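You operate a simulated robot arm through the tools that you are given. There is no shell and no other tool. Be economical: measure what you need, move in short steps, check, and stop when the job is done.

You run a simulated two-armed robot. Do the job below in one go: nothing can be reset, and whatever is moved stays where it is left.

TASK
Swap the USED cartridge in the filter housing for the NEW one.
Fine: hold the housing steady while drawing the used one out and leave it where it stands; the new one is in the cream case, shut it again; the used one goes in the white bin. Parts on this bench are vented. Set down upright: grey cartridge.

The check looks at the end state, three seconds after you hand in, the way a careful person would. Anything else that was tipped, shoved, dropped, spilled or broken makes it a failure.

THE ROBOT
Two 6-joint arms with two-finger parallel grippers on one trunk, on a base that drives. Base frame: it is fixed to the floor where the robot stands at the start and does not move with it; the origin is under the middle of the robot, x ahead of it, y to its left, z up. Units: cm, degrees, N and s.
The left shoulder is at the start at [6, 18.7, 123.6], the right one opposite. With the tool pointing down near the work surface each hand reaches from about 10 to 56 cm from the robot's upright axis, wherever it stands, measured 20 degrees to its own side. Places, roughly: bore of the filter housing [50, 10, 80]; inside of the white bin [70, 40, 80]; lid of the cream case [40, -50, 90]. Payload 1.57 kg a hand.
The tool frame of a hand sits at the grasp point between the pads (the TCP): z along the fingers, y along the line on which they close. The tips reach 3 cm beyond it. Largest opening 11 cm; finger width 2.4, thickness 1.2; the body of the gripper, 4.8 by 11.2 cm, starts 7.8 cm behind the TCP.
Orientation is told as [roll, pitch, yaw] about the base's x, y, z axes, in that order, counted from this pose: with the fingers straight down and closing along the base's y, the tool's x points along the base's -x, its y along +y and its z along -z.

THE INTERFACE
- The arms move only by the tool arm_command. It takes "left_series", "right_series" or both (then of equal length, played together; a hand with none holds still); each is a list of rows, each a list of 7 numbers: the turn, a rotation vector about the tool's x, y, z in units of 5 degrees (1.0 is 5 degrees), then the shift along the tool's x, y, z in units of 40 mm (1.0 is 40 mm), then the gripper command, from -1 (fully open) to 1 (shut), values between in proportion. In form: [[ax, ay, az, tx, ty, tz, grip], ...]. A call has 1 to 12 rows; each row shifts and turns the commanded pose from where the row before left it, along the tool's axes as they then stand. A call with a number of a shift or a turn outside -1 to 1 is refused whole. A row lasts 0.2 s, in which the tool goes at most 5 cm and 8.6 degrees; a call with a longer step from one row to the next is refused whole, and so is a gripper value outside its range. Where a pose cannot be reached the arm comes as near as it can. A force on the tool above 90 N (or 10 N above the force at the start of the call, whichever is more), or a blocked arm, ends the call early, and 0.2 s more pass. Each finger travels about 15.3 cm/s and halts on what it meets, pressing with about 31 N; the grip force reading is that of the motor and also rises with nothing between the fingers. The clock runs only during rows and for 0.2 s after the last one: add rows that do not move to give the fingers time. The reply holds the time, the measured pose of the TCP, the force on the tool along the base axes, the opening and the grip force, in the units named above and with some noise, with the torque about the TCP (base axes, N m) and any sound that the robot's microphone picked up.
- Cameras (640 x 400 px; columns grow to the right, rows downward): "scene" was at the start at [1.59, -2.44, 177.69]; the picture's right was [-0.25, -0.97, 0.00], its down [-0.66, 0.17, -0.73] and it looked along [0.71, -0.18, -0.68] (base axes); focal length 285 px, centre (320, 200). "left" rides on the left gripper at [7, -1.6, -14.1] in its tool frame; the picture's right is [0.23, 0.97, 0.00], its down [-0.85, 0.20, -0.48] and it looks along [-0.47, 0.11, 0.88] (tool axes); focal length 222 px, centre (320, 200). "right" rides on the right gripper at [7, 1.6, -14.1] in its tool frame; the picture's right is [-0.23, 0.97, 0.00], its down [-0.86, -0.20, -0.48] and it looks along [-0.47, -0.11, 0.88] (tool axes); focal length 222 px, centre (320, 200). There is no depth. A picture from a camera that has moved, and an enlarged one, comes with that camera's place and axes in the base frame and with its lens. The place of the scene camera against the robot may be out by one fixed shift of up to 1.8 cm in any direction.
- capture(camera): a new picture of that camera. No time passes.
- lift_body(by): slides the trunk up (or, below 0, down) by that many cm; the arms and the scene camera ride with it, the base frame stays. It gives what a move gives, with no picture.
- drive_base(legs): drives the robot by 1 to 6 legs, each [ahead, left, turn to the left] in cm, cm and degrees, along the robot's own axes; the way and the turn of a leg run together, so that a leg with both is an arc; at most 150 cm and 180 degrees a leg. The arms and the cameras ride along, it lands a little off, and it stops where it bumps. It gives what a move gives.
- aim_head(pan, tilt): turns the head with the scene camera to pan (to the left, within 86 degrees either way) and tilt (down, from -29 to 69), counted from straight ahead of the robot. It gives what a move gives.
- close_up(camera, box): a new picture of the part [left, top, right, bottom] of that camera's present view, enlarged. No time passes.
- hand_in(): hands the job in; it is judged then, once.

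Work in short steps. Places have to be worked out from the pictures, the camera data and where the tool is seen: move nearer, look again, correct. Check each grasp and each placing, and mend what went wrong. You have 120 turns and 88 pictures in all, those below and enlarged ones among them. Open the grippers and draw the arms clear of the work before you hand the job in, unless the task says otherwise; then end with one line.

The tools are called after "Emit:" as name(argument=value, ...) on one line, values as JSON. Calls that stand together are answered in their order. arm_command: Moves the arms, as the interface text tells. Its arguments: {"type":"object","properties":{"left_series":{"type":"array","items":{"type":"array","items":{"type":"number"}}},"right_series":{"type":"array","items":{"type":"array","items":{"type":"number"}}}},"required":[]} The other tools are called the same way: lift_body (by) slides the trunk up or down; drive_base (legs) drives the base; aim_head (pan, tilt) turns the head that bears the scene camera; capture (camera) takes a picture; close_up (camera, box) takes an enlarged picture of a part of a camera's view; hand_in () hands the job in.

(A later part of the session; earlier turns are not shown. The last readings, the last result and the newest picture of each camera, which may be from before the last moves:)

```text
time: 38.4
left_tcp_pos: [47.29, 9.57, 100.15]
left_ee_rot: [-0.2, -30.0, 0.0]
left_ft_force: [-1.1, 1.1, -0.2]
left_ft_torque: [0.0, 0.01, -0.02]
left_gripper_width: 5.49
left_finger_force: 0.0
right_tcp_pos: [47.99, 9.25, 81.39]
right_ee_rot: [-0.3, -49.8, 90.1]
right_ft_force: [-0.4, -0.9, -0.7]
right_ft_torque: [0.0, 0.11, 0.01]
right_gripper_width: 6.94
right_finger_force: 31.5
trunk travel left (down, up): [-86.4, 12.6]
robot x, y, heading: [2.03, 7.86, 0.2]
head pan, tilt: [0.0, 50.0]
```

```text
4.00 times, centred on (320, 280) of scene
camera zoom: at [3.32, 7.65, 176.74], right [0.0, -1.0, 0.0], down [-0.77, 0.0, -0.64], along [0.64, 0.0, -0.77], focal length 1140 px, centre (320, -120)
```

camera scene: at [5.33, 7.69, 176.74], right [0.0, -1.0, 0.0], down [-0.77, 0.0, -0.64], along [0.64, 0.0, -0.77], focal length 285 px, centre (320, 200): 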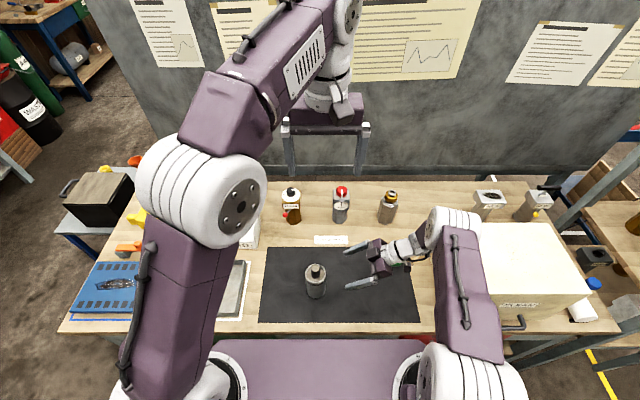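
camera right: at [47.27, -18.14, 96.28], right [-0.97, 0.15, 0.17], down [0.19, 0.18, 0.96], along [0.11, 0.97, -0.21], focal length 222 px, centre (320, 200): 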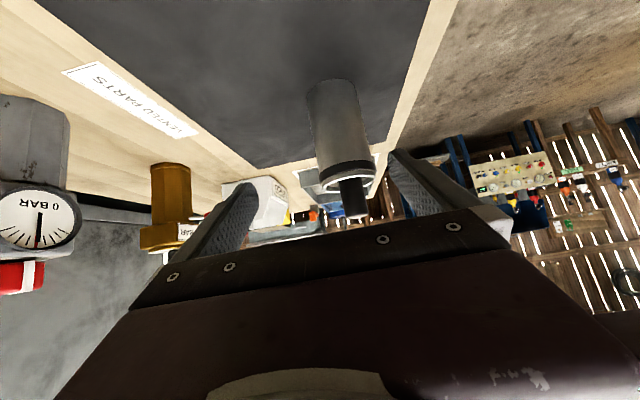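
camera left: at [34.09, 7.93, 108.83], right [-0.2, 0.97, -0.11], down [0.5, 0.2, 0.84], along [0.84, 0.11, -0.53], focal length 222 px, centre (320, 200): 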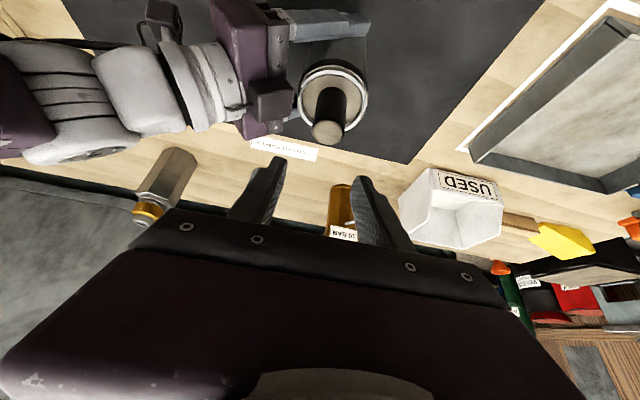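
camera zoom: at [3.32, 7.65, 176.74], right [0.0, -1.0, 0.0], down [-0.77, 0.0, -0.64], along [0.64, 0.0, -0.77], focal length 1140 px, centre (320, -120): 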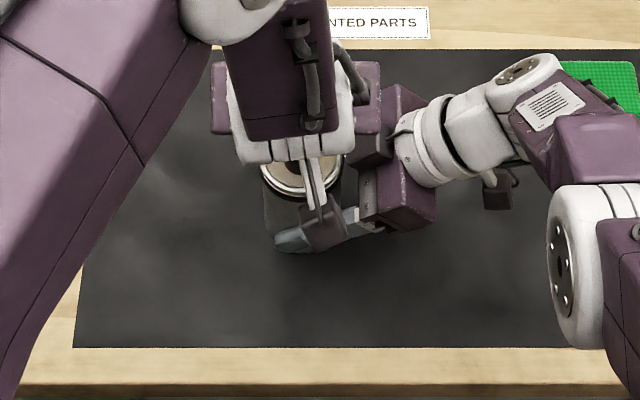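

Knob centre y ≈ 9.55, top z ≈ 91.5. The right gripper has a block near y ≈ 5.8, so I'll narrow the left opening to 4.4 cm, bias 0.15 cm to +y, and descend to TCP z ≈ 90.7.

Emit:
arm_command(left_series=[[0, 0, 0, 0, 0.04, 0, 0.2], [0, 0, 0, 0.396, 0, 0.686, 0.2], [0, 0, 0, 0.396, 0, 0.686, 0.2], [0, 0, 0, 0.396, 0, 0.686, 0.2], [0, 0, 0, 0, 0, 0, 0.2]])

Emit:
capture(camera="left")

```text
time: 39.4
left_tcp_pos: [48.95, 8.43, 93.08]
left_ee_rot: [0.3, -30.4, -0.2]
left_ft_force: [-1.0, 3.8, 6.5]
left_ft_torque: [-0.06, 0.03, -0.03]
left_gripper_width: 3.98
left_finger_force: 0.1
left hand out of reach, approached as far as the arm can: row 2, 3, 4
right_tcp_pos: [48.26, 8.96, 80.92]
right_ee_rot: [0.0, -48.9, 88.4]
right_ft_force: [-2.1, -4.8, 5.6]
right_ft_torque: [0.19, 0.3, -0.15]
right_gripper_width: 6.96
right_finger_force: 31.3
trunk travel left (down, up): [-86.4, 12.6]
robot x, y, heading: [1.79, 8.36, -0.1]
head pan, tilt: [0.0, 50.0]
stopped in row 4 (left hand): the force on the tool passed its limit (the readings are from after the stop); the commanded pose is now the measured one
```

```text
57 pictures are left
camera left: at [35.73, 6.75, 101.72], right [-0.19, 0.97, -0.11], down [0.5, 0.2, 0.85], along [0.85, 0.11, -0.52], focal length 222 px, centre (320, 200)
```

left: 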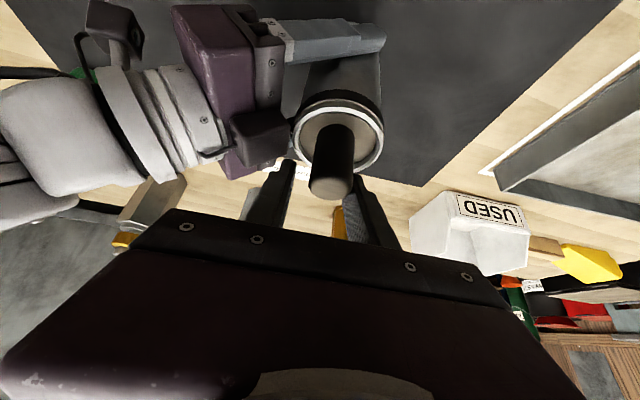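

The forward pitch is also limiting at this range, and the left hand lightly leaned on the right gripper. I'll draw the cartridge with a near-vertical tool and regrasp later for the far bin. First raise the left hand and take out the pitch.

Emit:
arm_command(left_series=[[0, 0, 0, -0.5, 0, -0.866, 0.1], [0, 0, 0, -0.5, 0, -0.866, 0.1], [0, 0, 0, -0.5, 0, -0.866, 0.1], [0, 1, 0, 0, 0, 0, 0.1], [0, 1, 0, 0, 0, 0, 0.1], [0, 1, 0, 0, 0, 0, 0.1], [0, 1, 0, 0, 0, 0, 0.1], [0, 1, 0, 0, 0, 0, 0.1], [0, 1, 0, 0, 0, 0, 0.1]])

Emit:
close_up(camera="scene", box=[240, 230, 400, 330])

Emit:
capture(camera="left")

```text
time: 41.4
left_tcp_pos: [48.8, 8.44, 105.08]
left_ee_rot: [0.1, -0.3, -0.2]
left_ft_force: [0.2, 0.4, -0.3]
left_ft_torque: [-0.01, 0.01, -0.01]
left_gripper_width: 4.92
left_finger_force: 0.2
right_tcp_pos: [48.12, 8.83, 81.03]
right_ee_rot: [-0.1, -48.9, 88.5]
right_ft_force: [-2.0, 1.4, 11.7]
right_ft_torque: [-0.18, 0.49, 0.03]
right_gripper_width: 6.96
right_finger_force: 31.7
trunk travel left (down, up): [-86.4, 12.6]
robot x, y, heading: [2.08, 7.48, 0.1]
head pan, tilt: [0.0, 50.0]
```

```text
4.00 times, centred on (320, 280) of scene
camera zoom: at [3.08, 7.67, 176.74], right [0.0, -1.0, 0.0], down [-0.77, 0.0, -0.64], along [0.64, 0.0, -0.77], focal length 1140 px, centre (320, -120)
```

zoom: 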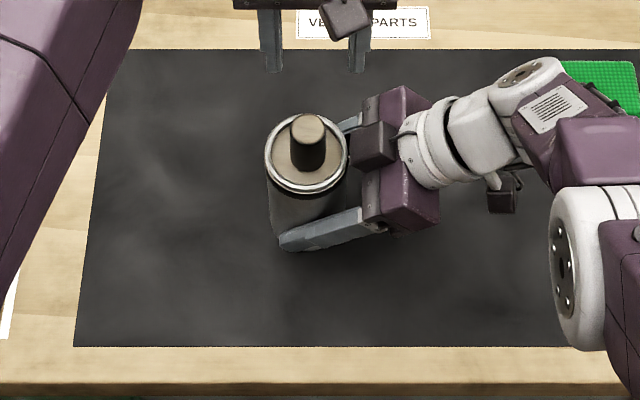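

```text
55 pictures are left
camera left: at [41.74, 6.67, 119.11], right [-0.22, 0.97, 0.0], down [0.85, 0.2, 0.48], along [0.47, 0.11, -0.88], focal length 222 px, centre (320, 200)
```

left: 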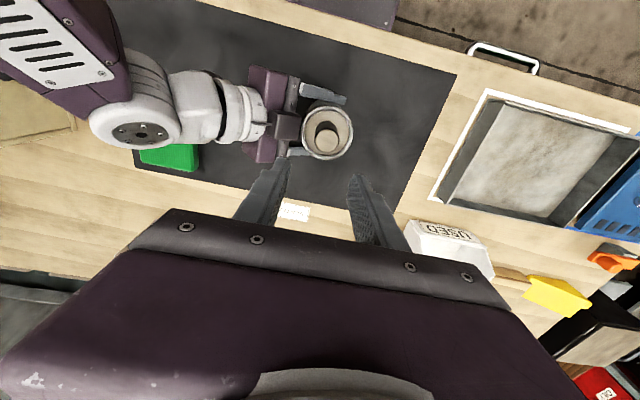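

The right hand got deflected slightly (11 N vertical load), so I'll release it, restore its orientation and re-measure the housing before gripping again.

Emit:
arm_command(right_series=[[0, 0, 0, 0, 0, 0, -0.5], [0, 0, 0, 0, 0, 0, -1], [0, 0, 0, 0, 0, 0, -1], [-0.23, -0.22, -0.19, 0, 0, 0, -1], [0, 0, 0, 0, 0, 0, -1]])

Emit:
capture(camera="right")

Emit:
close_up(camera="scene", box=[280, 250, 360, 300])

```text
time: 42.6
left_tcp_pos: [48.92, 8.39, 104.97]
left_ee_rot: [0.2, -0.3, -0.1]
left_ft_force: [-0.1, 0.0, -0.4]
left_ft_torque: [-0.01, 0.01, -0.03]
left_gripper_width: 4.97
left_finger_force: 0.1
right_tcp_pos: [47.69, 8.66, 81.16]
right_ee_rot: [0.0, -49.9, 89.9]
right_ft_force: [-0.7, 0.9, 0.6]
right_ft_torque: [-0.01, -0.01, 0.0]
right_gripper_width: 11.01
right_finger_force: 0.0
right hand out of reach, approached as far as the arm can: row 4
trunk travel left (down, up): [-86.4, 12.6]
robot x, y, heading: [1.99, 7.82, 0.0]
head pan, tilt: [0.0, 50.0]
```

```text
54 pictures are left
camera right: at [45.91, -6.63, 84.94], right [-0.97, 0.15, 0.17], down [0.2, 0.18, 0.96], along [0.11, 0.97, -0.21], focal length 222 px, centre (320, 200)
```

right: 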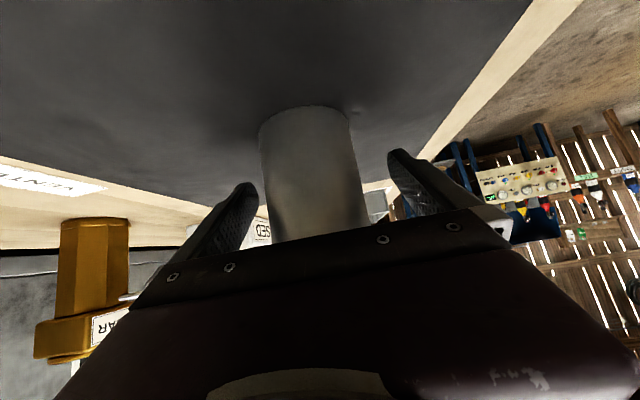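

```text
8.00 times, centred on (320, 275) of scene
camera zoom: at [3.23, 7.67, 176.73], right [0.0, -1.0, 0.0], down [-0.77, 0.0, -0.64], along [0.64, 0.0, -0.77], focal length 2281 px, centre (320, -400)
```

zoom: 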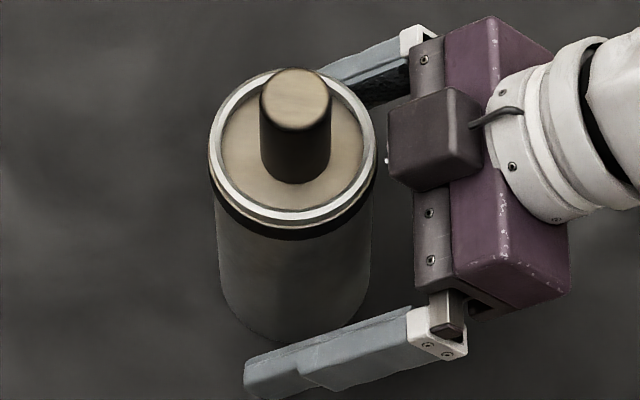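

Housing now at ≈ (48.2, 9.3). The right arm is at its far limit here, so I'll retreat it, drive 2.5 cm ahead, and approach again.

Emit:
arm_command(right_series=[[0, 0, 0, 0, 0, -0.8, -1], [0, 0, 0, 0, 0, -0.8, -1], [0, 0, 0, 0, 0, -0.8, -1], [0, 0, 0, 0, 0, -0.8, -1]])

Emit:
drive_base(legs=[[2.5, 0, 0]])

Emit:
arm_command(right_series=[[0, 0, 0, 0, 0, 0, -1], [0, 0, 0, 0, 0, 0, -1]])

```text
time: 43.6
left_tcp_pos: [48.83, 8.36, 104.91]
left_ee_rot: [0.3, -0.3, 0.1]
left_ft_force: [-0.4, 0.1, 0.3]
left_ft_torque: [0.01, 0.0, 0.0]
left_gripper_width: 4.94
left_finger_force: 0.1
right_tcp_pos: [50.87, -1.47, 86.72]
right_ee_rot: [0.2, -50.1, 89.9]
right_ft_force: [-0.5, 0.2, 0.5]
right_ft_torque: [0.02, 0.02, 0.0]
right_gripper_width: 11.01
right_finger_force: 0.2
right hand out of reach, approached as far as the arm can: row 1, 2, 3, 4
trunk travel left (down, up): [-86.4, 12.6]
robot x, y, heading: [1.95, 8.05, 0.0]
head pan, tilt: [0.0, 50.0]
```

```text
time: 44.4
left_tcp_pos: [50.9, 8.48, 105.3]
left_ee_rot: [0.2, -0.6, -0.2]
left_ft_force: [-1.3, 0.2, 0.4]
left_ft_torque: [0.01, -0.06, 0.0]
left_gripper_width: 4.95
left_finger_force: 0.1
right_tcp_pos: [52.84, -1.38, 87.0]
right_ee_rot: [-0.4, -50.0, 90.2]
right_ft_force: [-0.9, 0.2, 0.4]
right_ft_torque: [-0.04, -0.04, -0.07]
right_gripper_width: 10.98
right_finger_force: 0.0
trunk travel left (down, up): [-86.4, 12.6]
robot x, y, heading: [4.75, 8.21, 0.0]
head pan, tilt: [0.0, 50.0]
```

```text
time: 45.0
left_tcp_pos: [51.22, 8.31, 105.11]
left_ee_rot: [0.2, -0.4, -0.3]
left_ft_force: [-0.3, -0.9, 0.5]
left_ft_torque: [-0.01, -0.01, 0.0]
left_gripper_width: 4.94
left_finger_force: 0.0
right_tcp_pos: [53.05, -1.51, 86.91]
right_ee_rot: [0.0, -50.0, 90.0]
right_ft_force: [-0.7, 0.1, 0.7]
right_ft_torque: [-0.01, 0.0, 0.01]
right_gripper_width: 10.99
right_finger_force: 0.0
trunk travel left (down, up): [-86.4, 12.6]
robot x, y, heading: [4.27, 7.96, 0.1]
head pan, tilt: [0.0, 50.0]
```

The retreat deviated toward +x, so I'll check whether the housing was touched.

Emit:
close_up(camera="scene", box=[240, 230, 400, 330])

Emit:
capture(camera="right")

```text
4.00 times, centred on (320, 280) of scene
camera zoom: at [5.38, 7.68, 176.74], right [0.0, -1.0, 0.0], down [-0.76, 0.0, -0.64], along [0.64, 0.0, -0.76], focal length 1140 px, centre (320, -120)
```

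zoom: 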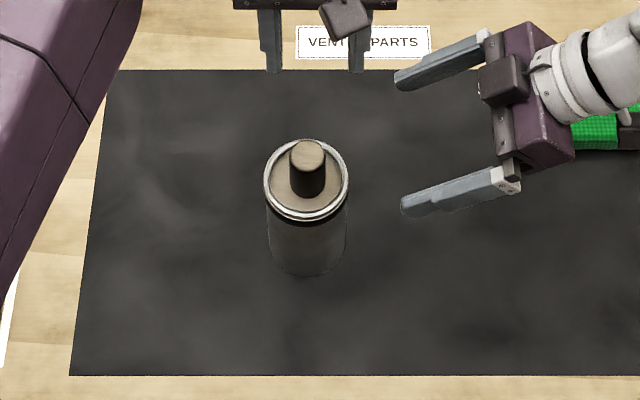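

```text
51 pictures are left
camera right: at [51.4, -16.8, 90.67], right [-0.97, 0.15, 0.17], down [0.2, 0.18, 0.96], along [0.11, 0.97, -0.21], focal length 222 px, centre (320, 200)
```

right: 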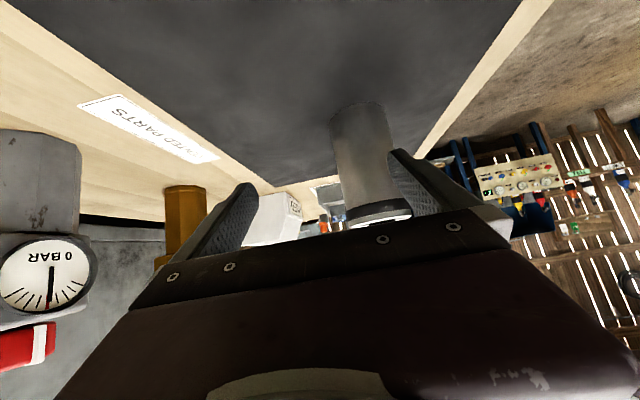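

The housing stayed upright, only ~0.35 cm off in −y, with x right. I'll re-position the right hand on its original pre-grasp line.

Emit:
arm_command(right_series=[[0, 0, 0, -0.366, 0, -0.535, -1], [0, 0, 0, -0.366, 0.4, -0.535, -1], [0, 0, 0, 0, 0.85, 0, -1], [0, 0, 0, 0, 0, 0, -1]])

```text
time: 46.0
left_tcp_pos: [51.45, 8.47, 104.87]
left_ee_rot: [0.2, -0.3, -0.2]
left_ft_force: [-0.1, -0.7, 0.8]
left_ft_torque: [0.01, -0.02, 0.0]
left_gripper_width: 4.94
left_finger_force: 0.1
right_tcp_pos: [53.63, -4.25, 88.34]
right_ee_rot: [0.2, -50.1, 90.0]
right_ft_force: [0.3, -0.1, -0.5]
right_ft_torque: [0.01, 0.04, 0.01]
right_gripper_width: 11.02
right_finger_force: 0.0
right hand out of reach, approached as far as the arm can: row 1, 2, 3
trunk travel left (down, up): [-86.4, 12.6]
robot x, y, heading: [4.15, 8.3, 0.0]
head pan, tilt: [0.0, 50.0]
```

The right arm seems caught in an awkward joint branch. I'll raise it up and back the way it first came, to unwind it.

Emit:
arm_command(right_series=[[0, 0, 0, -0.296, 0, -0.85, -1], [0, 0, 0, -0.296, 0, -0.85, -1], [0, 0, 0, -0.296, 0, -0.85, -1], [0, 0, 0, -0.296, 0, -0.85, -1], [0, 0, 0, -0.296, 0, -0.85, -1], [0, 0, 0, -0.296, 0, -0.85, -1], [0, 0, 0, -0.296, 0, -0.85, -1], [0, 0, 0, -0.296, 0, -0.85, -1]])

Emit:
capture(camera="scene")

```text
time: 47.8
left_tcp_pos: [51.36, 8.28, 105.01]
left_ee_rot: [0.2, -0.3, -0.2]
left_ft_force: [-0.5, 0.0, 0.4]
left_ft_torque: [-0.04, 0.02, 0.03]
left_gripper_width: 4.97
left_finger_force: 0.1
right_tcp_pos: [56.23, -20.21, 111.77]
right_ee_rot: [0.2, -50.1, 89.8]
right_ft_force: [-0.3, 0.6, 0.6]
right_ft_torque: [-0.01, -0.03, -0.03]
right_gripper_width: 10.99
right_finger_force: 0.1
right hand out of reach, approached as far as the arm can: row 1, 2, 3, 4
trunk travel left (down, up): [-86.4, 12.6]
robot x, y, heading: [4.61, 8.06, -0.0]
head pan, tilt: [0.0, 50.0]
```

```text
50 pictures are left
camera scene: at [5.66, 7.65, 176.73], right [0.0, -1.0, 0.0], down [-0.77, 0.0, -0.64], along [0.64, 0.0, -0.77], focal length 285 px, centre (320, 200)
```

scene: 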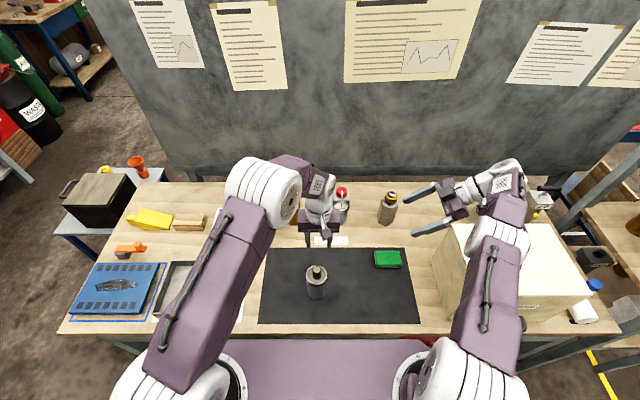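

Free again. I'll return to the original approach start (48,−20,118), then go to the pre-grasp.

Emit:
arm_command(right_series=[[0, 0, 0, -0.38, 0.68, -0.32, -1], [0, 0, 0, -0.38, 0.68, -0.32, -1], [0, 0, 0, -0.38, 0.68, -0.32, -1], [0, 0, 0, 0, 0, 0, -1]])

```text
time: 48.8
left_tcp_pos: [51.37, 8.29, 104.98]
left_ee_rot: [0.3, -0.4, -0.1]
left_ft_force: [0.1, 0.5, 0.6]
left_ft_torque: [0.0, -0.02, 0.02]
left_gripper_width: 4.94
left_finger_force: 0.0
right_tcp_pos: [55.9, -20.31, 112.23]
right_ee_rot: [0.3, -50.1, 90.0]
right_ft_force: [-0.2, -0.3, 0.3]
right_ft_torque: [0.03, 0.0, 0.01]
right_gripper_width: 10.99
right_finger_force: 0.0
right hand out of reach, approached as far as the arm can: row 1, 2, 3
trunk travel left (down, up): [-86.4, 12.6]
robot x, y, heading: [4.06, 8.02, 0.1]
head pan, tilt: [0.0, 50.0]
```

Still in the other branch, so I'll untilt the right hand to vertical, which should let me re-enter the original configuration.

Emit:
arm_command(right_series=[[0, 1, 0, 0, 0, 0, -1], [0, 1, 0, 0, 0, 0, -1], [0, 1, 0, 0, 0, 0, -1], [0, 1, 0, 0, 0, 0, -1], [0, 1, 0, 0, 0, 0, -1], [0, 1, 0, 0, 0, 0, -1], [0, 1, 0, 0, 0, 0, -1], [0, 1, 0, 0, 0, 0, -1], [0, 1, 0, 0, 0, 0, -1], [0, 1, 0, 0, 0, 0, -1]])

Emit:
arm_command(right_series=[[0, 0, 0, 0, 0.9, -0.2, -1], [0, 0, 0, 0, 0.9, -0.2, -1], [0, 0, 0, 0, 0.9, -0.2, -1], [0, 0, 0, 0, 0.9, -0.2, -1], [0, 0, 0, 0, 0.9, -0.2, -1], [0, 0, 0, 0, 0.9, -0.2, -1]])

```text
time: 51.0
left_tcp_pos: [51.44, 8.42, 104.85]
left_ee_rot: [0.1, -0.4, -0.2]
left_ft_force: [0.0, -0.4, 0.3]
left_ft_torque: [0.04, 0.02, 0.0]
left_gripper_width: 4.98
left_finger_force: 0.1
right_tcp_pos: [62.56, -23.24, 112.31]
right_ee_rot: [0.3, 0.1, 90.0]
right_ft_force: [-0.6, -0.2, 0.0]
right_ft_torque: [0.0, 0.01, 0.02]
right_gripper_width: 10.99
right_finger_force: 0.0
right hand out of reach, approached as far as the arm can: row 1, 2, 3, 4, 5, 6, 7, 8, 9, 10
trunk travel left (down, up): [-86.4, 12.6]
robot x, y, heading: [4.37, 8.15, -0.0]
head pan, tilt: [0.0, 50.0]
```

```text
time: 52.4
left_tcp_pos: [51.27, 8.39, 104.88]
left_ee_rot: [0.2, -0.3, -0.2]
left_ft_force: [0.2, 0.4, -0.7]
left_ft_torque: [-0.03, 0.01, 0.01]
left_gripper_width: 4.96
left_finger_force: 0.1
right_tcp_pos: [62.08, -25.26, 114.57]
right_ee_rot: [0.1, -0.1, 90.1]
right_ft_force: [0.3, 0.6, 0.2]
right_ft_torque: [0.0, -0.03, 0.0]
right_gripper_width: 10.97
right_finger_force: 0.1
right hand out of reach, approached as far as the arm can: row 1, 2, 3, 4, 5, 6
trunk travel left (down, up): [-86.4, 12.6]
robot x, y, heading: [4.39, 7.95, -0.0]
head pan, tilt: [0.0, 50.0]
```

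I'll yaw the hand back toward zero to come off the limit.

Emit:
arm_command(right_series=[[0, 0, 1, 0, 0, -0.2, -1], [0, 0, 1, 0, 0, -0.2, -1], [0, 0, 1, 0, 0, -0.2, -1], [0, 0, 1, 0, 0, -0.2, -1], [0, 0, 1, 0, 0, -0.2, -1], [0, 0, 1, 0, 0, -0.2, -1], [0, 0, 1, 0, 0, -0.2, -1], [0, 0, 1, 0, 0, -0.2, -1], [0, 0, 1, 0, 0, -0.2, -1], [0, 0, 1, 0, 0, -0.2, -1], [0, 0, 1, 0, 0, -0.2, -1], [0, 0, 1, 0, 0, -0.2, -1]])

Emit:
arm_command(right_series=[[0, 0, 1, 0, 0, 0, -1], [0, 0, 1, 0, 0, 0, -1], [0, 0, 1, 0, 0, 0, -1], [0, 0, 1, 0, 0, 0, -1], [0, 0, 1, 0, 0, 0, -1], [0, 0, 1, 0, 0, 0, -1], [0, 0, 0, 0.5, 0, -0.2, -1], [0, 0, 0, 0.8, 0, -0.2, -1], [0, 0, 0, 0.8, 0, -0.2, -1], [0, 0, 0, 0.8, 0, -0.2, -1], [0, 0, 0, 0.8, 0, -0.2, -1], [0, 0, 0, 0.8, 0, -0.2, -1]])

Emit:
capture(camera="scene")

```text
time: 55.0
left_tcp_pos: [51.36, 8.28, 104.87]
left_ee_rot: [0.2, -0.3, -0.3]
left_ft_force: [1.5, -0.1, -1.2]
left_ft_torque: [0.03, -0.03, 0.01]
left_gripper_width: 4.94
left_finger_force: 0.0
right_tcp_pos: [60.42, -24.82, 123.73]
right_ee_rot: [0.1, 0.1, 29.9]
right_ft_force: [-0.6, 0.8, 0.4]
right_ft_torque: [0.01, 0.02, -0.01]
right_gripper_width: 11.0
right_finger_force: 0.0
right hand out of reach, approached as far as the arm can: row 6, 9, 12
trunk travel left (down, up): [-86.4, 12.6]
robot x, y, heading: [4.14, 7.84, 0.1]
head pan, tilt: [0.0, 50.0]
```

```text
time: 57.6
left_tcp_pos: [51.48, 8.4, 104.95]
left_ee_rot: [0.2, -0.3, -0.2]
left_ft_force: [-0.2, -0.8, -0.1]
left_ft_torque: [0.04, 0.01, 0.0]
left_gripper_width: 4.95
left_finger_force: 0.2
right_tcp_pos: [59.76, -25.26, 125.13]
right_ee_rot: [0.1, 0.2, 0.0]
right_ft_force: [-0.1, -0.7, -1.2]
right_ft_torque: [0.02, 0.0, -0.01]
right_gripper_width: 11.0
right_finger_force: 0.0
right hand out of reach, approached as far as the arm can: row 7, 8, 9, 10, 11, 12
trunk travel left (down, up): [-86.4, 12.6]
robot x, y, heading: [4.45, 7.94, -0.1]
head pan, tilt: [0.0, 50.0]
```

```text
49 pictures are left
camera scene: at [5.75, 7.66, 176.73], right [0.0, -1.0, 0.0], down [-0.77, 0.0, -0.64], along [0.64, 0.0, -0.77], focal length 285 px, centre (320, 200)
```

scene: 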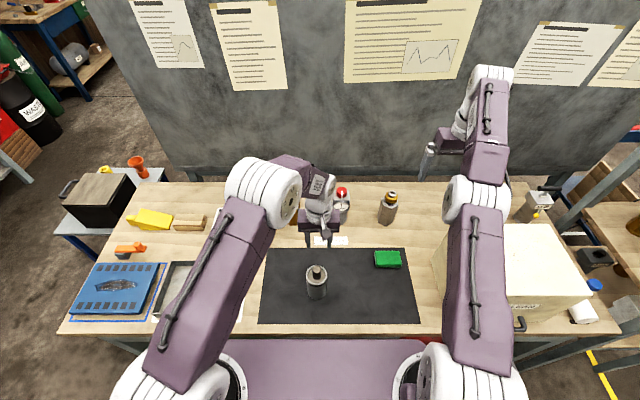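

The right arm looks fully stretched in a straight-elbow singularity. I'll try going up, toward the starting pose, to let the elbow fold.

Emit:
arm_command(right_series=[[0, 0, 0, 0, 0, -0.9, -1], [0, 0, 0, 0, 0, -0.9, -1], [0, 0, 0, 0, 0, -0.9, -1], [0, 0, 0, 0, 0, -0.9, -1], [0, 0, 0, 0, 0, -0.9, -1], [0, 0, 0, 0.9, 0, 0, -1], [0, 0, 0, 0.9, 0, 0, -1], [0, 0, 0, 0.9, 0, 0, -1], [0, 0, 0, 0.9, 0, 0, -1], [0, 0, 0, 0.9, 0, 0, -1], [0, 0, 0, 0.9, 0, 0, -1], [0, 0, 0, 0.9, 0, 0, -1]])

Emit:
capture(camera="scene")

```text
time: 60.2
left_tcp_pos: [51.15, 8.38, 105.07]
left_ee_rot: [0.2, -0.4, -0.1]
left_ft_force: [0.0, -0.7, 0.5]
left_ft_torque: [0.0, -0.01, 0.0]
left_gripper_width: 4.96
left_finger_force: 0.0
right_tcp_pos: [29.32, -23.78, 137.23]
right_ee_rot: [-0.1, 0.0, 0.0]
right_ft_force: [0.2, 0.3, 0.1]
right_ft_torque: [-0.01, -0.04, 0.0]
right_gripper_width: 11.01
right_finger_force: 0.0
right hand out of reach, approached as far as the arm can: row 1, 2, 3, 4, 5
trunk travel left (down, up): [-86.4, 12.6]
robot x, y, heading: [4.45, 8.08, -0.0]
head pan, tilt: [0.0, 50.0]
```

```text
48 pictures are left
camera scene: at [5.46, 7.75, 176.74], right [0.0, -1.0, 0.0], down [-0.77, 0.0, -0.64], along [0.64, 0.0, -0.77], focal length 285 px, centre (320, 200)
```

scene: 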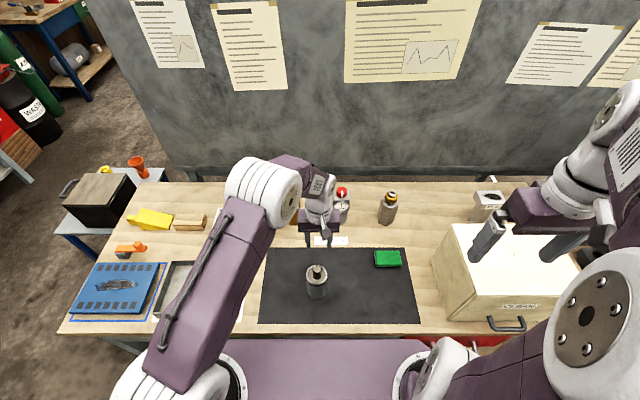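

The right elbow is folded again. The left may have had a similar stretch, so I'll refresh its configuration by raising it to its starting height.

Emit:
arm_command(left_series=[[0, 0, 0, 0.2, 0, -0.9, 0.1], [0, 0, 0, 0.2, 0, -0.9, 0.1], [0, 0, 0, 0.2, 0, -0.9, 0.1], [0, 0, 0, 0.2, 0, -0.9, 0.1], [0, 0, 0, 0.2, 0, -0.9, 0.1], [0, 0, 0, 0.2, 0, -0.9, 0.1], [0, 0, 0, 0.2, 0, -0.9, 0.1], [0, 0, 0, 0.2, 0, -0.9, 0.1], [0, 0, 0, 0.2, 0, -0.9, 0.1], [0, 0, 0, 0.2, 0, -0.9, 0.1]])

Emit:
capture(camera="scene")

```text
time: 62.4
left_tcp_pos: [43.01, 8.35, 141.09]
left_ee_rot: [0.2, -0.3, -0.2]
left_ft_force: [-0.3, -0.3, 0.4]
left_ft_torque: [-0.01, 0.0, 0.03]
left_gripper_width: 4.96
left_finger_force: 0.2
right_tcp_pos: [29.55, -23.77, 137.17]
right_ee_rot: [0.0, 0.2, 0.1]
right_ft_force: [0.3, -0.3, -0.7]
right_ft_torque: [0.02, 0.0, 0.0]
right_gripper_width: 11.0
right_finger_force: 0.0
trunk travel left (down, up): [-86.4, 12.6]
robot x, y, heading: [4.38, 8.42, 0.1]
head pan, tilt: [0.0, 50.0]
```

```text
47 pictures are left
camera scene: at [5.66, 7.65, 176.73], right [0.0, -1.0, 0.0], down [-0.77, 0.0, -0.64], along [0.64, 0.0, -0.77], focal length 285 px, centre (320, 200)
```

scene: 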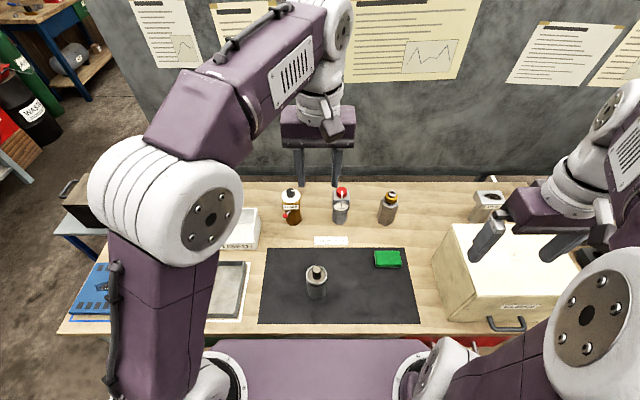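

Both elbows are folded normally now. I'll repeat the original right-hand approach: yaw 90° while descending, then tilt 50°.

Emit:
arm_command(right_series=[[0, 0, -1, 0, 0, 0.35, -1], [0, 0, -1, 0, 0, 0.35, -1], [0, 0, -1, 0, 0, 0.35, -1], [0, 0, -1, 0, 0, 0.35, -1], [0, 0, -1, 0, 0, 0.35, -1], [0, 0, -1, 0, 0, 0.35, -1], [0, 0, -1, 0, 0, 0.35, -1], [0, 0, -1, 0, 0, 0.35, -1], [0, 0, -1, 0, 0, 0.35, -1], [0, 0, -1, 0, 0, 0.35, -1], [0, 0, -1, 0, 0, 0.35, -1], [0, 0, -1, 0, 0, 0.35, -1]])

Emit:
arm_command(right_series=[[0, 0, -1, 0, 0, 0, -1], [0, 0, -1, 0, 0, 0, -1], [0, 0, -1, 0, 0, 0, -1], [0, 0, -1, 0, 0, 0, -1], [0, 0, -1, 0, 0, 0, -1], [0, 0, -1, 0, 0, 0, -1]])

Emit:
arm_command(right_series=[[0, -1, 0, 0, -0.46, 0, -1], [0, -1, 0, 0, -0.46, 0, -1], [0, -1, 0, 0, -0.46, 0, -1], [0, -1, 0, 0, -0.46, 0, -1], [0, -1, 0, 0, -0.46, 0, -1], [0, -1, 0, 0, -0.46, 0, -1], [0, -1, 0, 0, -0.46, 0, -1], [0, -1, 0, 0, -0.46, 0, -1], [0, -1, 0, 0, -0.46, 0, -1], [0, -1, 0, 0, -0.46, 0, -1]])

```text
time: 65.0
left_tcp_pos: [43.19, 8.39, 141.01]
left_ee_rot: [0.3, -0.2, -0.2]
left_ft_force: [-0.1, 0.6, 0.8]
left_ft_torque: [0.02, 0.03, 0.02]
left_gripper_width: 4.94
left_finger_force: 0.0
right_tcp_pos: [29.73, -23.79, 120.34]
right_ee_rot: [0.1, 0.0, 60.1]
right_ft_force: [0.3, 0.3, 0.4]
right_ft_torque: [0.02, -0.01, 0.0]
right_gripper_width: 10.99
right_finger_force: 0.1
trunk travel left (down, up): [-86.4, 12.6]
robot x, y, heading: [4.71, 8.34, 0.0]
head pan, tilt: [0.0, 50.0]
```

```text
time: 66.4
left_tcp_pos: [43.28, 8.25, 140.86]
left_ee_rot: [0.2, -0.3, -0.2]
left_ft_force: [0.2, -0.6, -0.1]
left_ft_torque: [0.0, 0.0, 0.0]
left_gripper_width: 4.95
left_finger_force: 0.1
right_tcp_pos: [29.8, -23.67, 120.29]
right_ee_rot: [0.1, -0.1, 90.2]
right_ft_force: [0.6, 0.4, 0.7]
right_ft_torque: [0.03, 0.01, -0.01]
right_gripper_width: 11.01
right_finger_force: 0.1
trunk travel left (down, up): [-86.4, 12.6]
robot x, y, heading: [4.55, 8.05, -0.1]
head pan, tilt: [0.0, 50.0]
```

```text
time: 68.6
left_tcp_pos: [43.3, 8.17, 140.95]
left_ee_rot: [0.2, -0.3, -0.2]
left_ft_force: [-0.4, 0.1, 0.1]
left_ft_torque: [0.04, 0.03, -0.04]
left_gripper_width: 4.94
left_finger_force: 0.1
right_tcp_pos: [48.18, -23.96, 120.34]
right_ee_rot: [0.3, -50.1, 89.9]
right_ft_force: [-0.2, 0.5, 0.2]
right_ft_torque: [0.03, -0.02, 0.0]
right_gripper_width: 11.0
right_finger_force: 0.1
trunk travel left (down, up): [-86.4, 12.6]
robot x, y, heading: [4.38, 8.09, -0.0]
head pan, tilt: [0.0, 50.0]
```

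To the pre-grasp, 16 cm back.

Emit:
arm_command(right_series=[[0, 0, 0, 0.238, 0.04, 0.949, -1], [0, 0, 0, 0.238, 0, 0.949, -1], [0, 0, 0, 0.238, 0, 0.949, -1], [0, 0, 0, 0.238, 0, 0.949, -1], [0, 0, 0, 0.238, 0, 0.949, -1], [0, 0, 0, 0.238, 0, 0.949, -1], [0, 0, 0, 0.238, 0, 0.949, -1], [0, 0, 0, 0.238, 0, 0.949, -1], [0, 0, 0, 0.238, 0, 0.949, -1]])

Emit:
arm_command(right_series=[[0, 0, 0, 0, 0, 0.8, -1], [0, 0, 0, 0, 0, 0.8, -1], [0, 0, 0, 0, 0, 0.8, -1], [0, 0, 0, 0, 0, 0.8, -1], [0, 0, 0, 0, 0, 0.8, -1]])

Emit:
close_up(camera="right", box=[240, 130, 400, 250])

```text
time: 70.6
left_tcp_pos: [43.26, 8.46, 140.95]
left_ee_rot: [0.2, -0.3, -0.2]
left_ft_force: [0.4, 0.4, 0.2]
left_ft_torque: [-0.02, 0.02, 0.04]
left_gripper_width: 4.96
left_finger_force: 0.1
right_tcp_pos: [47.86, -3.07, 91.69]
right_ee_rot: [0.1, -50.1, 90.0]
right_ft_force: [1.2, 0.3, -0.4]
right_ft_torque: [-0.01, -0.02, 0.01]
right_gripper_width: 10.99
right_finger_force: 0.1
trunk travel left (down, up): [-86.4, 12.6]
robot x, y, heading: [4.2, 8.25, -0.1]
head pan, tilt: [0.0, 50.0]
```

```text
time: 71.8
left_tcp_pos: [43.28, 8.43, 140.97]
left_ee_rot: [0.1, -0.3, -0.2]
left_ft_force: [-0.6, 1.0, -0.3]
left_ft_torque: [-0.03, -0.01, -0.01]
left_gripper_width: 4.93
left_finger_force: 0.1
right_tcp_pos: [47.89, 9.25, 81.48]
right_ee_rot: [0.1, -50.1, 89.9]
right_ft_force: [0.2, 0.2, -0.2]
right_ft_torque: [-0.01, 0.02, 0.03]
right_gripper_width: 10.99
right_finger_force: 0.1
trunk travel left (down, up): [-86.4, 12.6]
robot x, y, heading: [4.29, 7.66, 0.0]
head pan, tilt: [0.0, 50.0]
```

```text
3.33 times, centred on (320, 190) of right
camera zoom: at [46.15, -6.01, 85.22], right [-0.97, 0.15, 0.18], down [0.2, 0.18, 0.96], along [0.11, 0.97, -0.21], focal length 740 px, centre (320, 233)
```

zoom: 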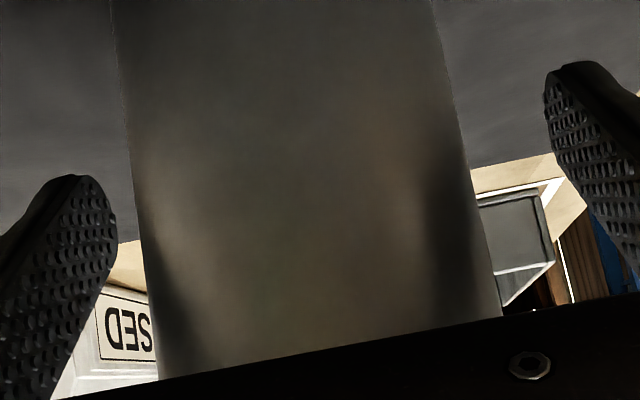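

Reached. Housing axis at (48.1, 9.3). I'll trim +0.2 in x and close slowly.

Emit:
arm_command(right_series=[[0, 0, 0, 0, -0.05, 0, -0.8], [0, 0, 0, 0, 0, 0, -0.5], [0, 0, 0, 0, 0, 0, -0.4], [0, 0, 0, 0, 0, 0, -0.35], [0, 0, 0, 0, 0, 0, -0.32], [0, 0, 0, 0, 0, 0, -0.29], [0, 0, 0, 0, 0, 0, -0.26], [0, 0, 0, 0, 0, 0, -0.23], [0, 0, 0, 0, 0, 0, -0.2], [0, 0, 0, 0, 0, 0, -0.2]])

Emit:
arm_command(right_series=[[0, 0, 0, -0.016, 0.01, 0.019, -0.1], [0, 0, 0, -0.016, 0.01, 0.019, -0.1], [0, 0, 0, -0.016, 0.01, 0.019, -0.1], [0, 0, 0, 0, 0, 0, -0.1]])

Emit:
close_up(camera="left", box=[280, 90, 440, 190])

Emit:
close_up(camera="scene", box=[240, 230, 400, 330])

```text
time: 74.0
left_tcp_pos: [43.25, 8.46, 140.97]
left_ee_rot: [0.1, -0.3, -0.2]
left_ft_force: [-0.2, -0.1, 0.4]
left_ft_torque: [-0.01, 0.01, 0.01]
left_gripper_width: 4.96
left_finger_force: 0.0
right_tcp_pos: [48.16, 9.27, 81.35]
right_ee_rot: [0.0, -50.0, 89.9]
right_ft_force: [2.9, 0.2, 1.6]
right_ft_torque: [0.01, -0.28, 0.0]
right_gripper_width: 6.93
right_finger_force: 30.8
trunk travel left (down, up): [-86.4, 12.6]
robot x, y, heading: [4.37, 7.94, -0.1]
head pan, tilt: [0.0, 50.0]
```

```text
time: 75.0
left_tcp_pos: [43.12, 8.25, 140.95]
left_ee_rot: [0.2, -0.4, -0.2]
left_ft_force: [-0.1, 0.2, -0.3]
left_ft_torque: [-0.01, 0.0, 0.02]
left_gripper_width: 4.94
left_finger_force: 0.0
right_tcp_pos: [48.02, 9.31, 81.55]
right_ee_rot: [0.1, -49.9, 89.8]
right_ft_force: [1.8, -4.1, 3.6]
right_ft_torque: [-0.19, -0.3, -0.1]
right_gripper_width: 6.91
right_finger_force: 31.2
trunk travel left (down, up): [-86.4, 12.6]
robot x, y, heading: [4.4, 7.92, -0.1]
head pan, tilt: [0.0, 50.0]
```

```text
4.00 times, centred on (360, 140) of left
camera zoom: at [36.11, 6.55, 155.04], right [-0.22, 0.97, 0.0], down [0.85, 0.19, 0.48], along [0.47, 0.11, -0.88], focal length 888 px, centre (160, 440)
```

zoom: 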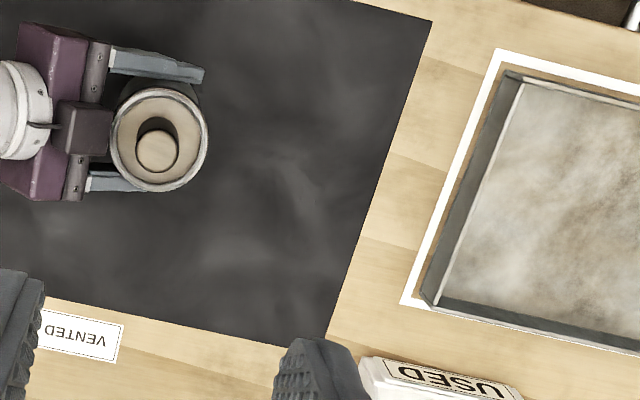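

```text
4.00 times, centred on (320, 280) of scene
camera zoom: at [5.69, 7.59, 176.73], right [0.0, -1.0, 0.0], down [-0.77, 0.0, -0.64], along [0.64, 0.0, -0.77], focal length 1140 px, centre (320, -120)
```

zoom: 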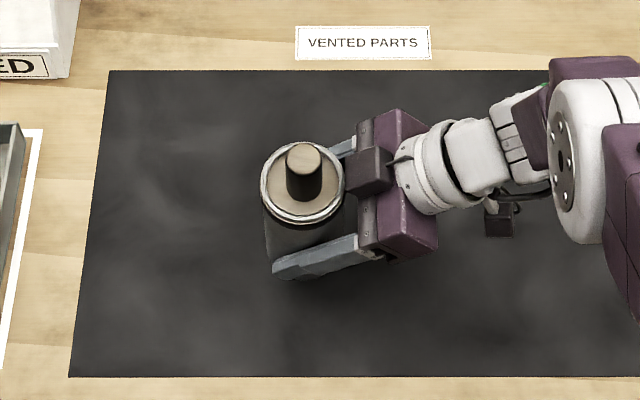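

Housing is exactly back (same offset to label and mat as at the start) and held. Now the left hand goes straight down over the knob at (48.0, 9.5) with a 4.4 cm opening.

Emit:
arm_command(left_series=[[0, 0, 0, -0.1, 0.026, 0.937, 0.2], [0, 0, 0, -0.1, 0.026, 0.937, 0.2], [0, 0, 0, -0.1, 0.026, 0.937, 0.2], [0, 0, 0, -0.1, 0.026, 0.937, 0.2], [0, 0, 0, -0.1, 0.026, 0.937, 0.2], [0, 0, 0, -0.1, 0.026, 0.937, 0.2], [0, 0, 0, -0.1, 0.026, 0.937, 0.2], [0, 0, 0, -0.1, 0.026, 0.937, 0.2], [0, 0, 0, -0.1, 0.026, 0.937, 0.2], [0, 0, 0, -0.1, 0.026, 0.937, 0.2], [0, 0, 0, -0.1, 0.026, 0.937, 0.2], [0, 0, 0, -0.1, 0.026, 0.937, 0.2]])

Emit:
capture(camera="left")

```text
time: 77.6
left_tcp_pos: [48.37, 9.6, 95.79]
left_ee_rot: [0.2, -0.4, -0.3]
left_ft_force: [0.5, -0.7, -0.8]
left_ft_torque: [-0.02, -0.01, 0.01]
left_gripper_width: 4.4
left_finger_force: 0.0
right_tcp_pos: [48.0, 9.47, 81.35]
right_ee_rot: [0.1, -50.0, 90.0]
right_ft_force: [-1.9, -0.7, 1.4]
right_ft_torque: [0.02, -0.07, 0.0]
right_gripper_width: 6.94
right_finger_force: 31.1
trunk travel left (down, up): [-86.4, 12.6]
robot x, y, heading: [4.32, 8.06, 0.1]
head pan, tilt: [0.0, 50.0]
```

```text
43 pictures are left
camera left: at [41.17, 7.87, 109.98], right [-0.22, 0.97, 0.0], down [0.85, 0.2, 0.48], along [0.47, 0.11, -0.87], focal length 222 px, centre (320, 200)
```

left: 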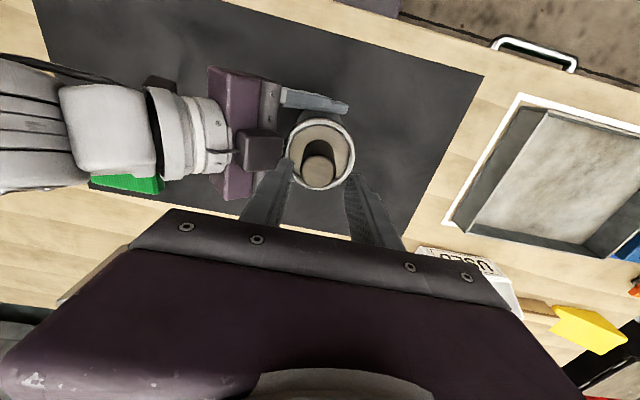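

Knob at ≈ (48.2, 9.45), between the fingers. I'll descend 5.2 cm and close slowly on it.

Emit:
arm_command(left_series=[[0, 0, 0, 0, -0.02, 0.65, 0.2], [0, 0, 0, 0, 0, 0.65, 0.2], [0, 0, 0, 0, 0, 0, 0.3], [0, 0, 0, 0, 0, 0, 0.35], [0, 0, 0, 0, 0, 0, 0.4], [0, 0, 0, 0, 0, 0, 0.45], [0, 0, 0, 0, 0, 0, 0.5], [0, 0, 0, 0, 0, 0, 0.6], [0, 0, 0, 0, 0, 0, 0.6]])

```text
time: 78.2
left_tcp_pos: [48.05, 9.58, 92.03]
left_ee_rot: [0.2, -0.4, -0.3]
left_ft_force: [-6.3, 3.4, 18.7]
left_ft_torque: [0.05, 0.34, -0.17]
left_gripper_width: 3.82
left_finger_force: 0.1
right_tcp_pos: [47.73, 9.48, 81.62]
right_ee_rot: [-0.1, -49.8, 89.8]
right_ft_force: [-6.2, -2.0, 10.0]
right_ft_torque: [-0.58, 0.54, -0.11]
right_gripper_width: 6.95
right_finger_force: 30.8
trunk travel left (down, up): [-86.4, 12.6]
robot x, y, heading: [4.06, 8.18, -0.1]
head pan, tilt: [0.0, 50.0]
stopped in row 3 (left hand): the force on the tool passed its limit (the readings are from after the stop); the commanded pose is now the measured one
```

Contact at TCP z = 92 before full depth; I'll look at what the fingers touch.

Emit:
close_up(camera="left", box=[220, 80, 420, 240])

Emit:
close_up(camera="scene", box=[270, 240, 350, 290])

```text
2.50 times, centred on (320, 160) of left
camera zoom: at [40.99, 7.77, 106.07], right [-0.22, 0.97, 0.0], down [0.85, 0.19, 0.48], along [0.47, 0.11, -0.87], focal length 555 px, centre (320, 300)
```

zoom: 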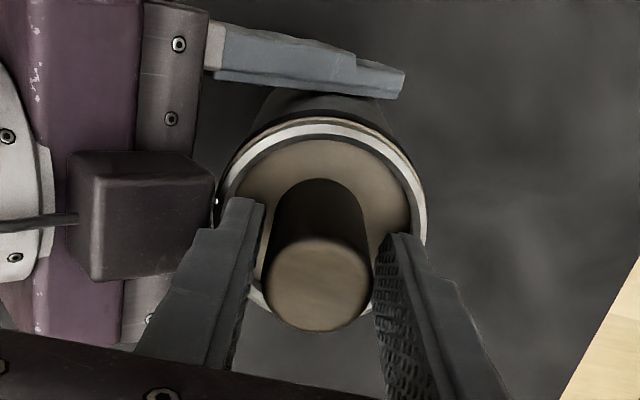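

```text
8.00 times, centred on (310, 265) of scene
camera zoom: at [5.09, 7.74, 176.77], right [0.0, -1.0, 0.0], down [-0.76, 0.0, -0.65], along [0.65, 0.0, -0.76], focal length 2281 px, centre (400, -320)
```

zoom: 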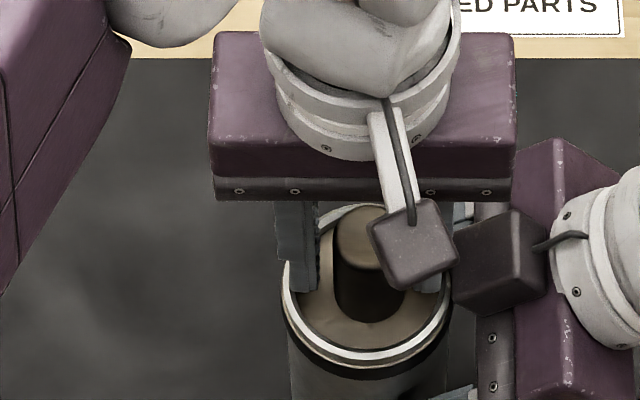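

The left finger's outer side is landing on the camera block of the right gripper. I'll lift off and yaw the left hand 90° so it closes along x instead, clear of that block.

Emit:
arm_command(left_series=[[0, 0, 0, 0, 0, -0.9, 0.2], [0, 0, 0, 0, 0, -0.9, 0.2], [0, 0, 1, 0, 0, 0, 0], [0, 0, 1, 0, 0, 0, 0], [0, 0, 1, 0, 0, 0, 0], [0, 0, 1, 0, 0, 0, 0], [0, 0, 1, 0, 0, 0, 0], [0, 0, 1, 0, 0, 0, 0], [0, 0, 1, 0, 0, 0, 0], [0, 0, 1, 0, 0, 0, 0], [0, 0, 1, 0, 0, 0, 0], [0, 0, 1, 0, 0, 0, 0]])

Emit:
arm_command(left_series=[[0, 0, 1, 0, 0, 0, 0], [0, 0, 1, 0, 0, 0, 0], [0, 0, 1, 0, 0, 0, 0], [0, 0, 1, 0, 0, 0, 0], [0, 0, 1, 0, 0, 0, 0], [0, 0, 1, 0, 0, 0, 0], [0, 0, 1, 0, 0, 0, 0], [0, 0, 1, 0, 0, 0, 0]])

Emit:
capture(camera="left")

Emit:
close_up(camera="scene", box=[240, 230, 400, 330])

```text
time: 80.8
left_tcp_pos: [48.26, 9.42, 98.99]
left_ee_rot: [0.4, -0.1, -50.2]
left_ft_force: [0.1, -0.1, -0.6]
left_ft_torque: [-0.01, -0.01, 0.02]
left_gripper_width: 5.48
left_finger_force: 0.1
right_tcp_pos: [47.94, 9.46, 81.42]
right_ee_rot: [-0.1, -49.8, 89.8]
right_ft_force: [0.0, 3.2, 21.4]
right_ft_torque: [0.14, 0.39, 0.06]
right_gripper_width: 6.92
right_finger_force: 30.9
trunk travel left (down, up): [-86.4, 12.6]
robot x, y, heading: [4.5, 8.07, -0.3]
head pan, tilt: [0.0, 50.0]
```

```text
time: 82.6
left_tcp_pos: [48.25, 9.5, 99.03]
left_ee_rot: [0.3, 0.1, -90.3]
left_ft_force: [0.8, 0.2, 0.9]
left_ft_torque: [0.01, -0.02, 0.02]
left_gripper_width: 5.51
left_finger_force: 0.1
right_tcp_pos: [48.11, 9.43, 81.47]
right_ee_rot: [-0.1, -49.7, 89.7]
right_ft_force: [0.5, 2.7, 18.6]
right_ft_torque: [0.14, 0.27, 0.05]
right_gripper_width: 6.9
right_finger_force: 31.0
trunk travel left (down, up): [-86.4, 12.6]
robot x, y, heading: [4.45, 7.84, -0.2]
head pan, tilt: [0.0, 50.0]
```

```text
40 pictures are left
camera left: at [46.57, 16.31, 113.13], right [0.97, 0.22, 0.01], down [0.19, -0.86, 0.48], along [0.11, -0.46, -0.88], focal length 222 px, centre (320, 200)
```

left: 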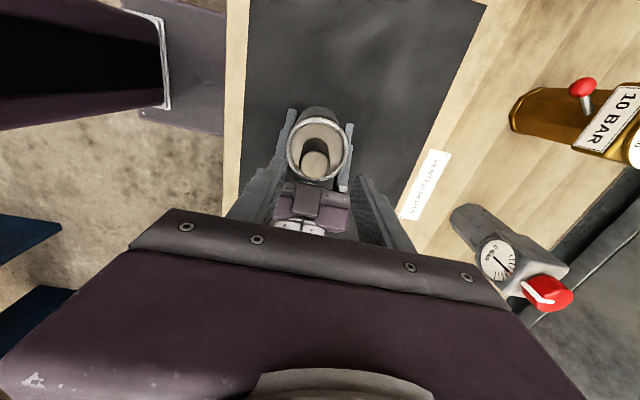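

```text
4.00 times, centred on (320, 280) of scene
camera zoom: at [5.5, 7.71, 176.74], right [0.0, -1.0, 0.0], down [-0.77, 0.0, -0.64], along [0.64, 0.0, -0.77], focal length 1140 px, centre (320, -120)
```

zoom: 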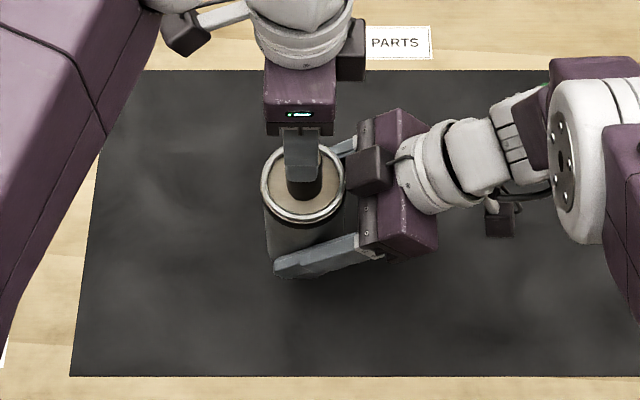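

Clear of the block now. Knob at ≈ (47.95, 9.3). I'll trim, descend 8.4 cm and close slowly.

Emit:
arm_command(left_series=[[0, 0, 0, -0.03, -0.07, 0, 0.1], [0, 0, 0, 0, 0, 0.7, 0.1], [0, 0, 0, 0, 0, 0.7, 0.1], [0, 0, 0, 0, 0, 0.7, 0.1], [0, 0, 0, 0, 0, 0, 0.25], [0, 0, 0, 0, 0, 0, 0.32], [0, 0, 0, 0, 0, 0, 0.38], [0, 0, 0, 0, 0, 0, 0.43], [0, 0, 0, 0, 0, 0, 0.5], [0, 0, 0, 0, 0, 0, 0.7], [0, 0, 0, 0, 0, 0, 0.7]])

Emit:
close_up(camera="left", box=[220, 80, 420, 240])

```text
time: 83.6
left_tcp_pos: [47.96, 9.31, 92.05]
left_ee_rot: [0.1, 0.4, -90.1]
left_ft_force: [-13.4, 5.0, 34.1]
left_ft_torque: [0.12, 0.81, -0.05]
left_gripper_width: 4.5
left_finger_force: 2.0
right_tcp_pos: [47.85, 9.42, 81.57]
right_ee_rot: [-0.4, -49.4, 89.5]
right_ft_force: [-1.0, -1.1, 8.1]
right_ft_torque: [-0.58, 0.64, -0.2]
right_gripper_width: 6.95
right_finger_force: 31.3
trunk travel left (down, up): [-86.4, 12.6]
robot x, y, heading: [4.53, 8.28, -0.0]
head pan, tilt: [0.0, 50.0]
stopped in row 5 (left hand): the force on the tool passed its limit (the readings are from after the stop); the commanded pose is now the measured one
```

```text
2.50 times, centred on (320, 160) of left
camera zoom: at [46.28, 16.15, 106.15], right [0.97, 0.23, 0.0], down [0.2, -0.86, 0.47], along [0.11, -0.46, -0.88], focal length 555 px, centre (320, 300)
```

zoom: 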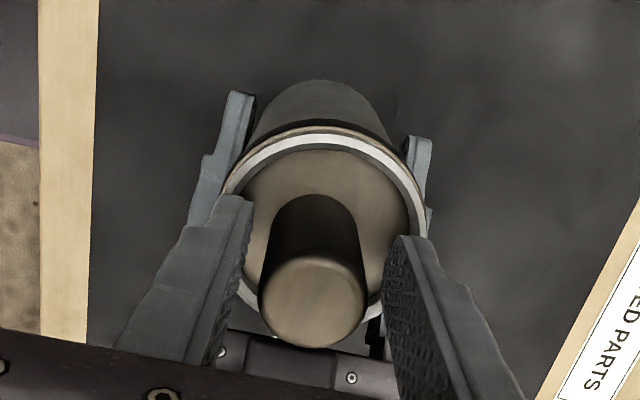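

Same contact height as before: so the fingertips are touching the top of the cartridge — rim is really at z ≈ 89 and the knob top ≈ 93.5. I'll lift 0.5 cm and close on the knob there.

Emit:
arm_command(left_series=[[0, 0, 0, 0, 0, -0.12, 0.15], [0, 0, 0, 0, 0, 0, 0.25], [0, 0, 0, 0, 0, 0, 0.32], [0, 0, 0, 0, 0, 0, 0.38], [0, 0, 0, 0, 0, 0, 0.43], [0, 0, 0, 0, 0, 0, 0.5], [0, 0, 0, 0, 0, 0, 0.7], [0, 0, 0, 0, 0, 0, 0.8]])

```text
time: 85.4
left_tcp_pos: [48.16, 9.33, 92.39]
left_ee_rot: [0.2, 0.4, -90.2]
left_ft_force: [-6.0, 0.9, -1.6]
left_ft_torque: [0.04, 0.33, -0.02]
left_gripper_width: 2.9
left_finger_force: 31.1
right_tcp_pos: [48.24, 9.42, 81.3]
right_ee_rot: [-0.3, -49.3, 89.7]
right_ft_force: [-1.0, 1.4, 16.9]
right_ft_torque: [0.17, 0.58, 0.01]
right_gripper_width: 6.93
right_finger_force: 30.6
trunk travel left (down, up): [-86.4, 12.6]
robot x, y, heading: [4.66, 8.3, -0.1]
head pan, tilt: [0.0, 50.0]
```

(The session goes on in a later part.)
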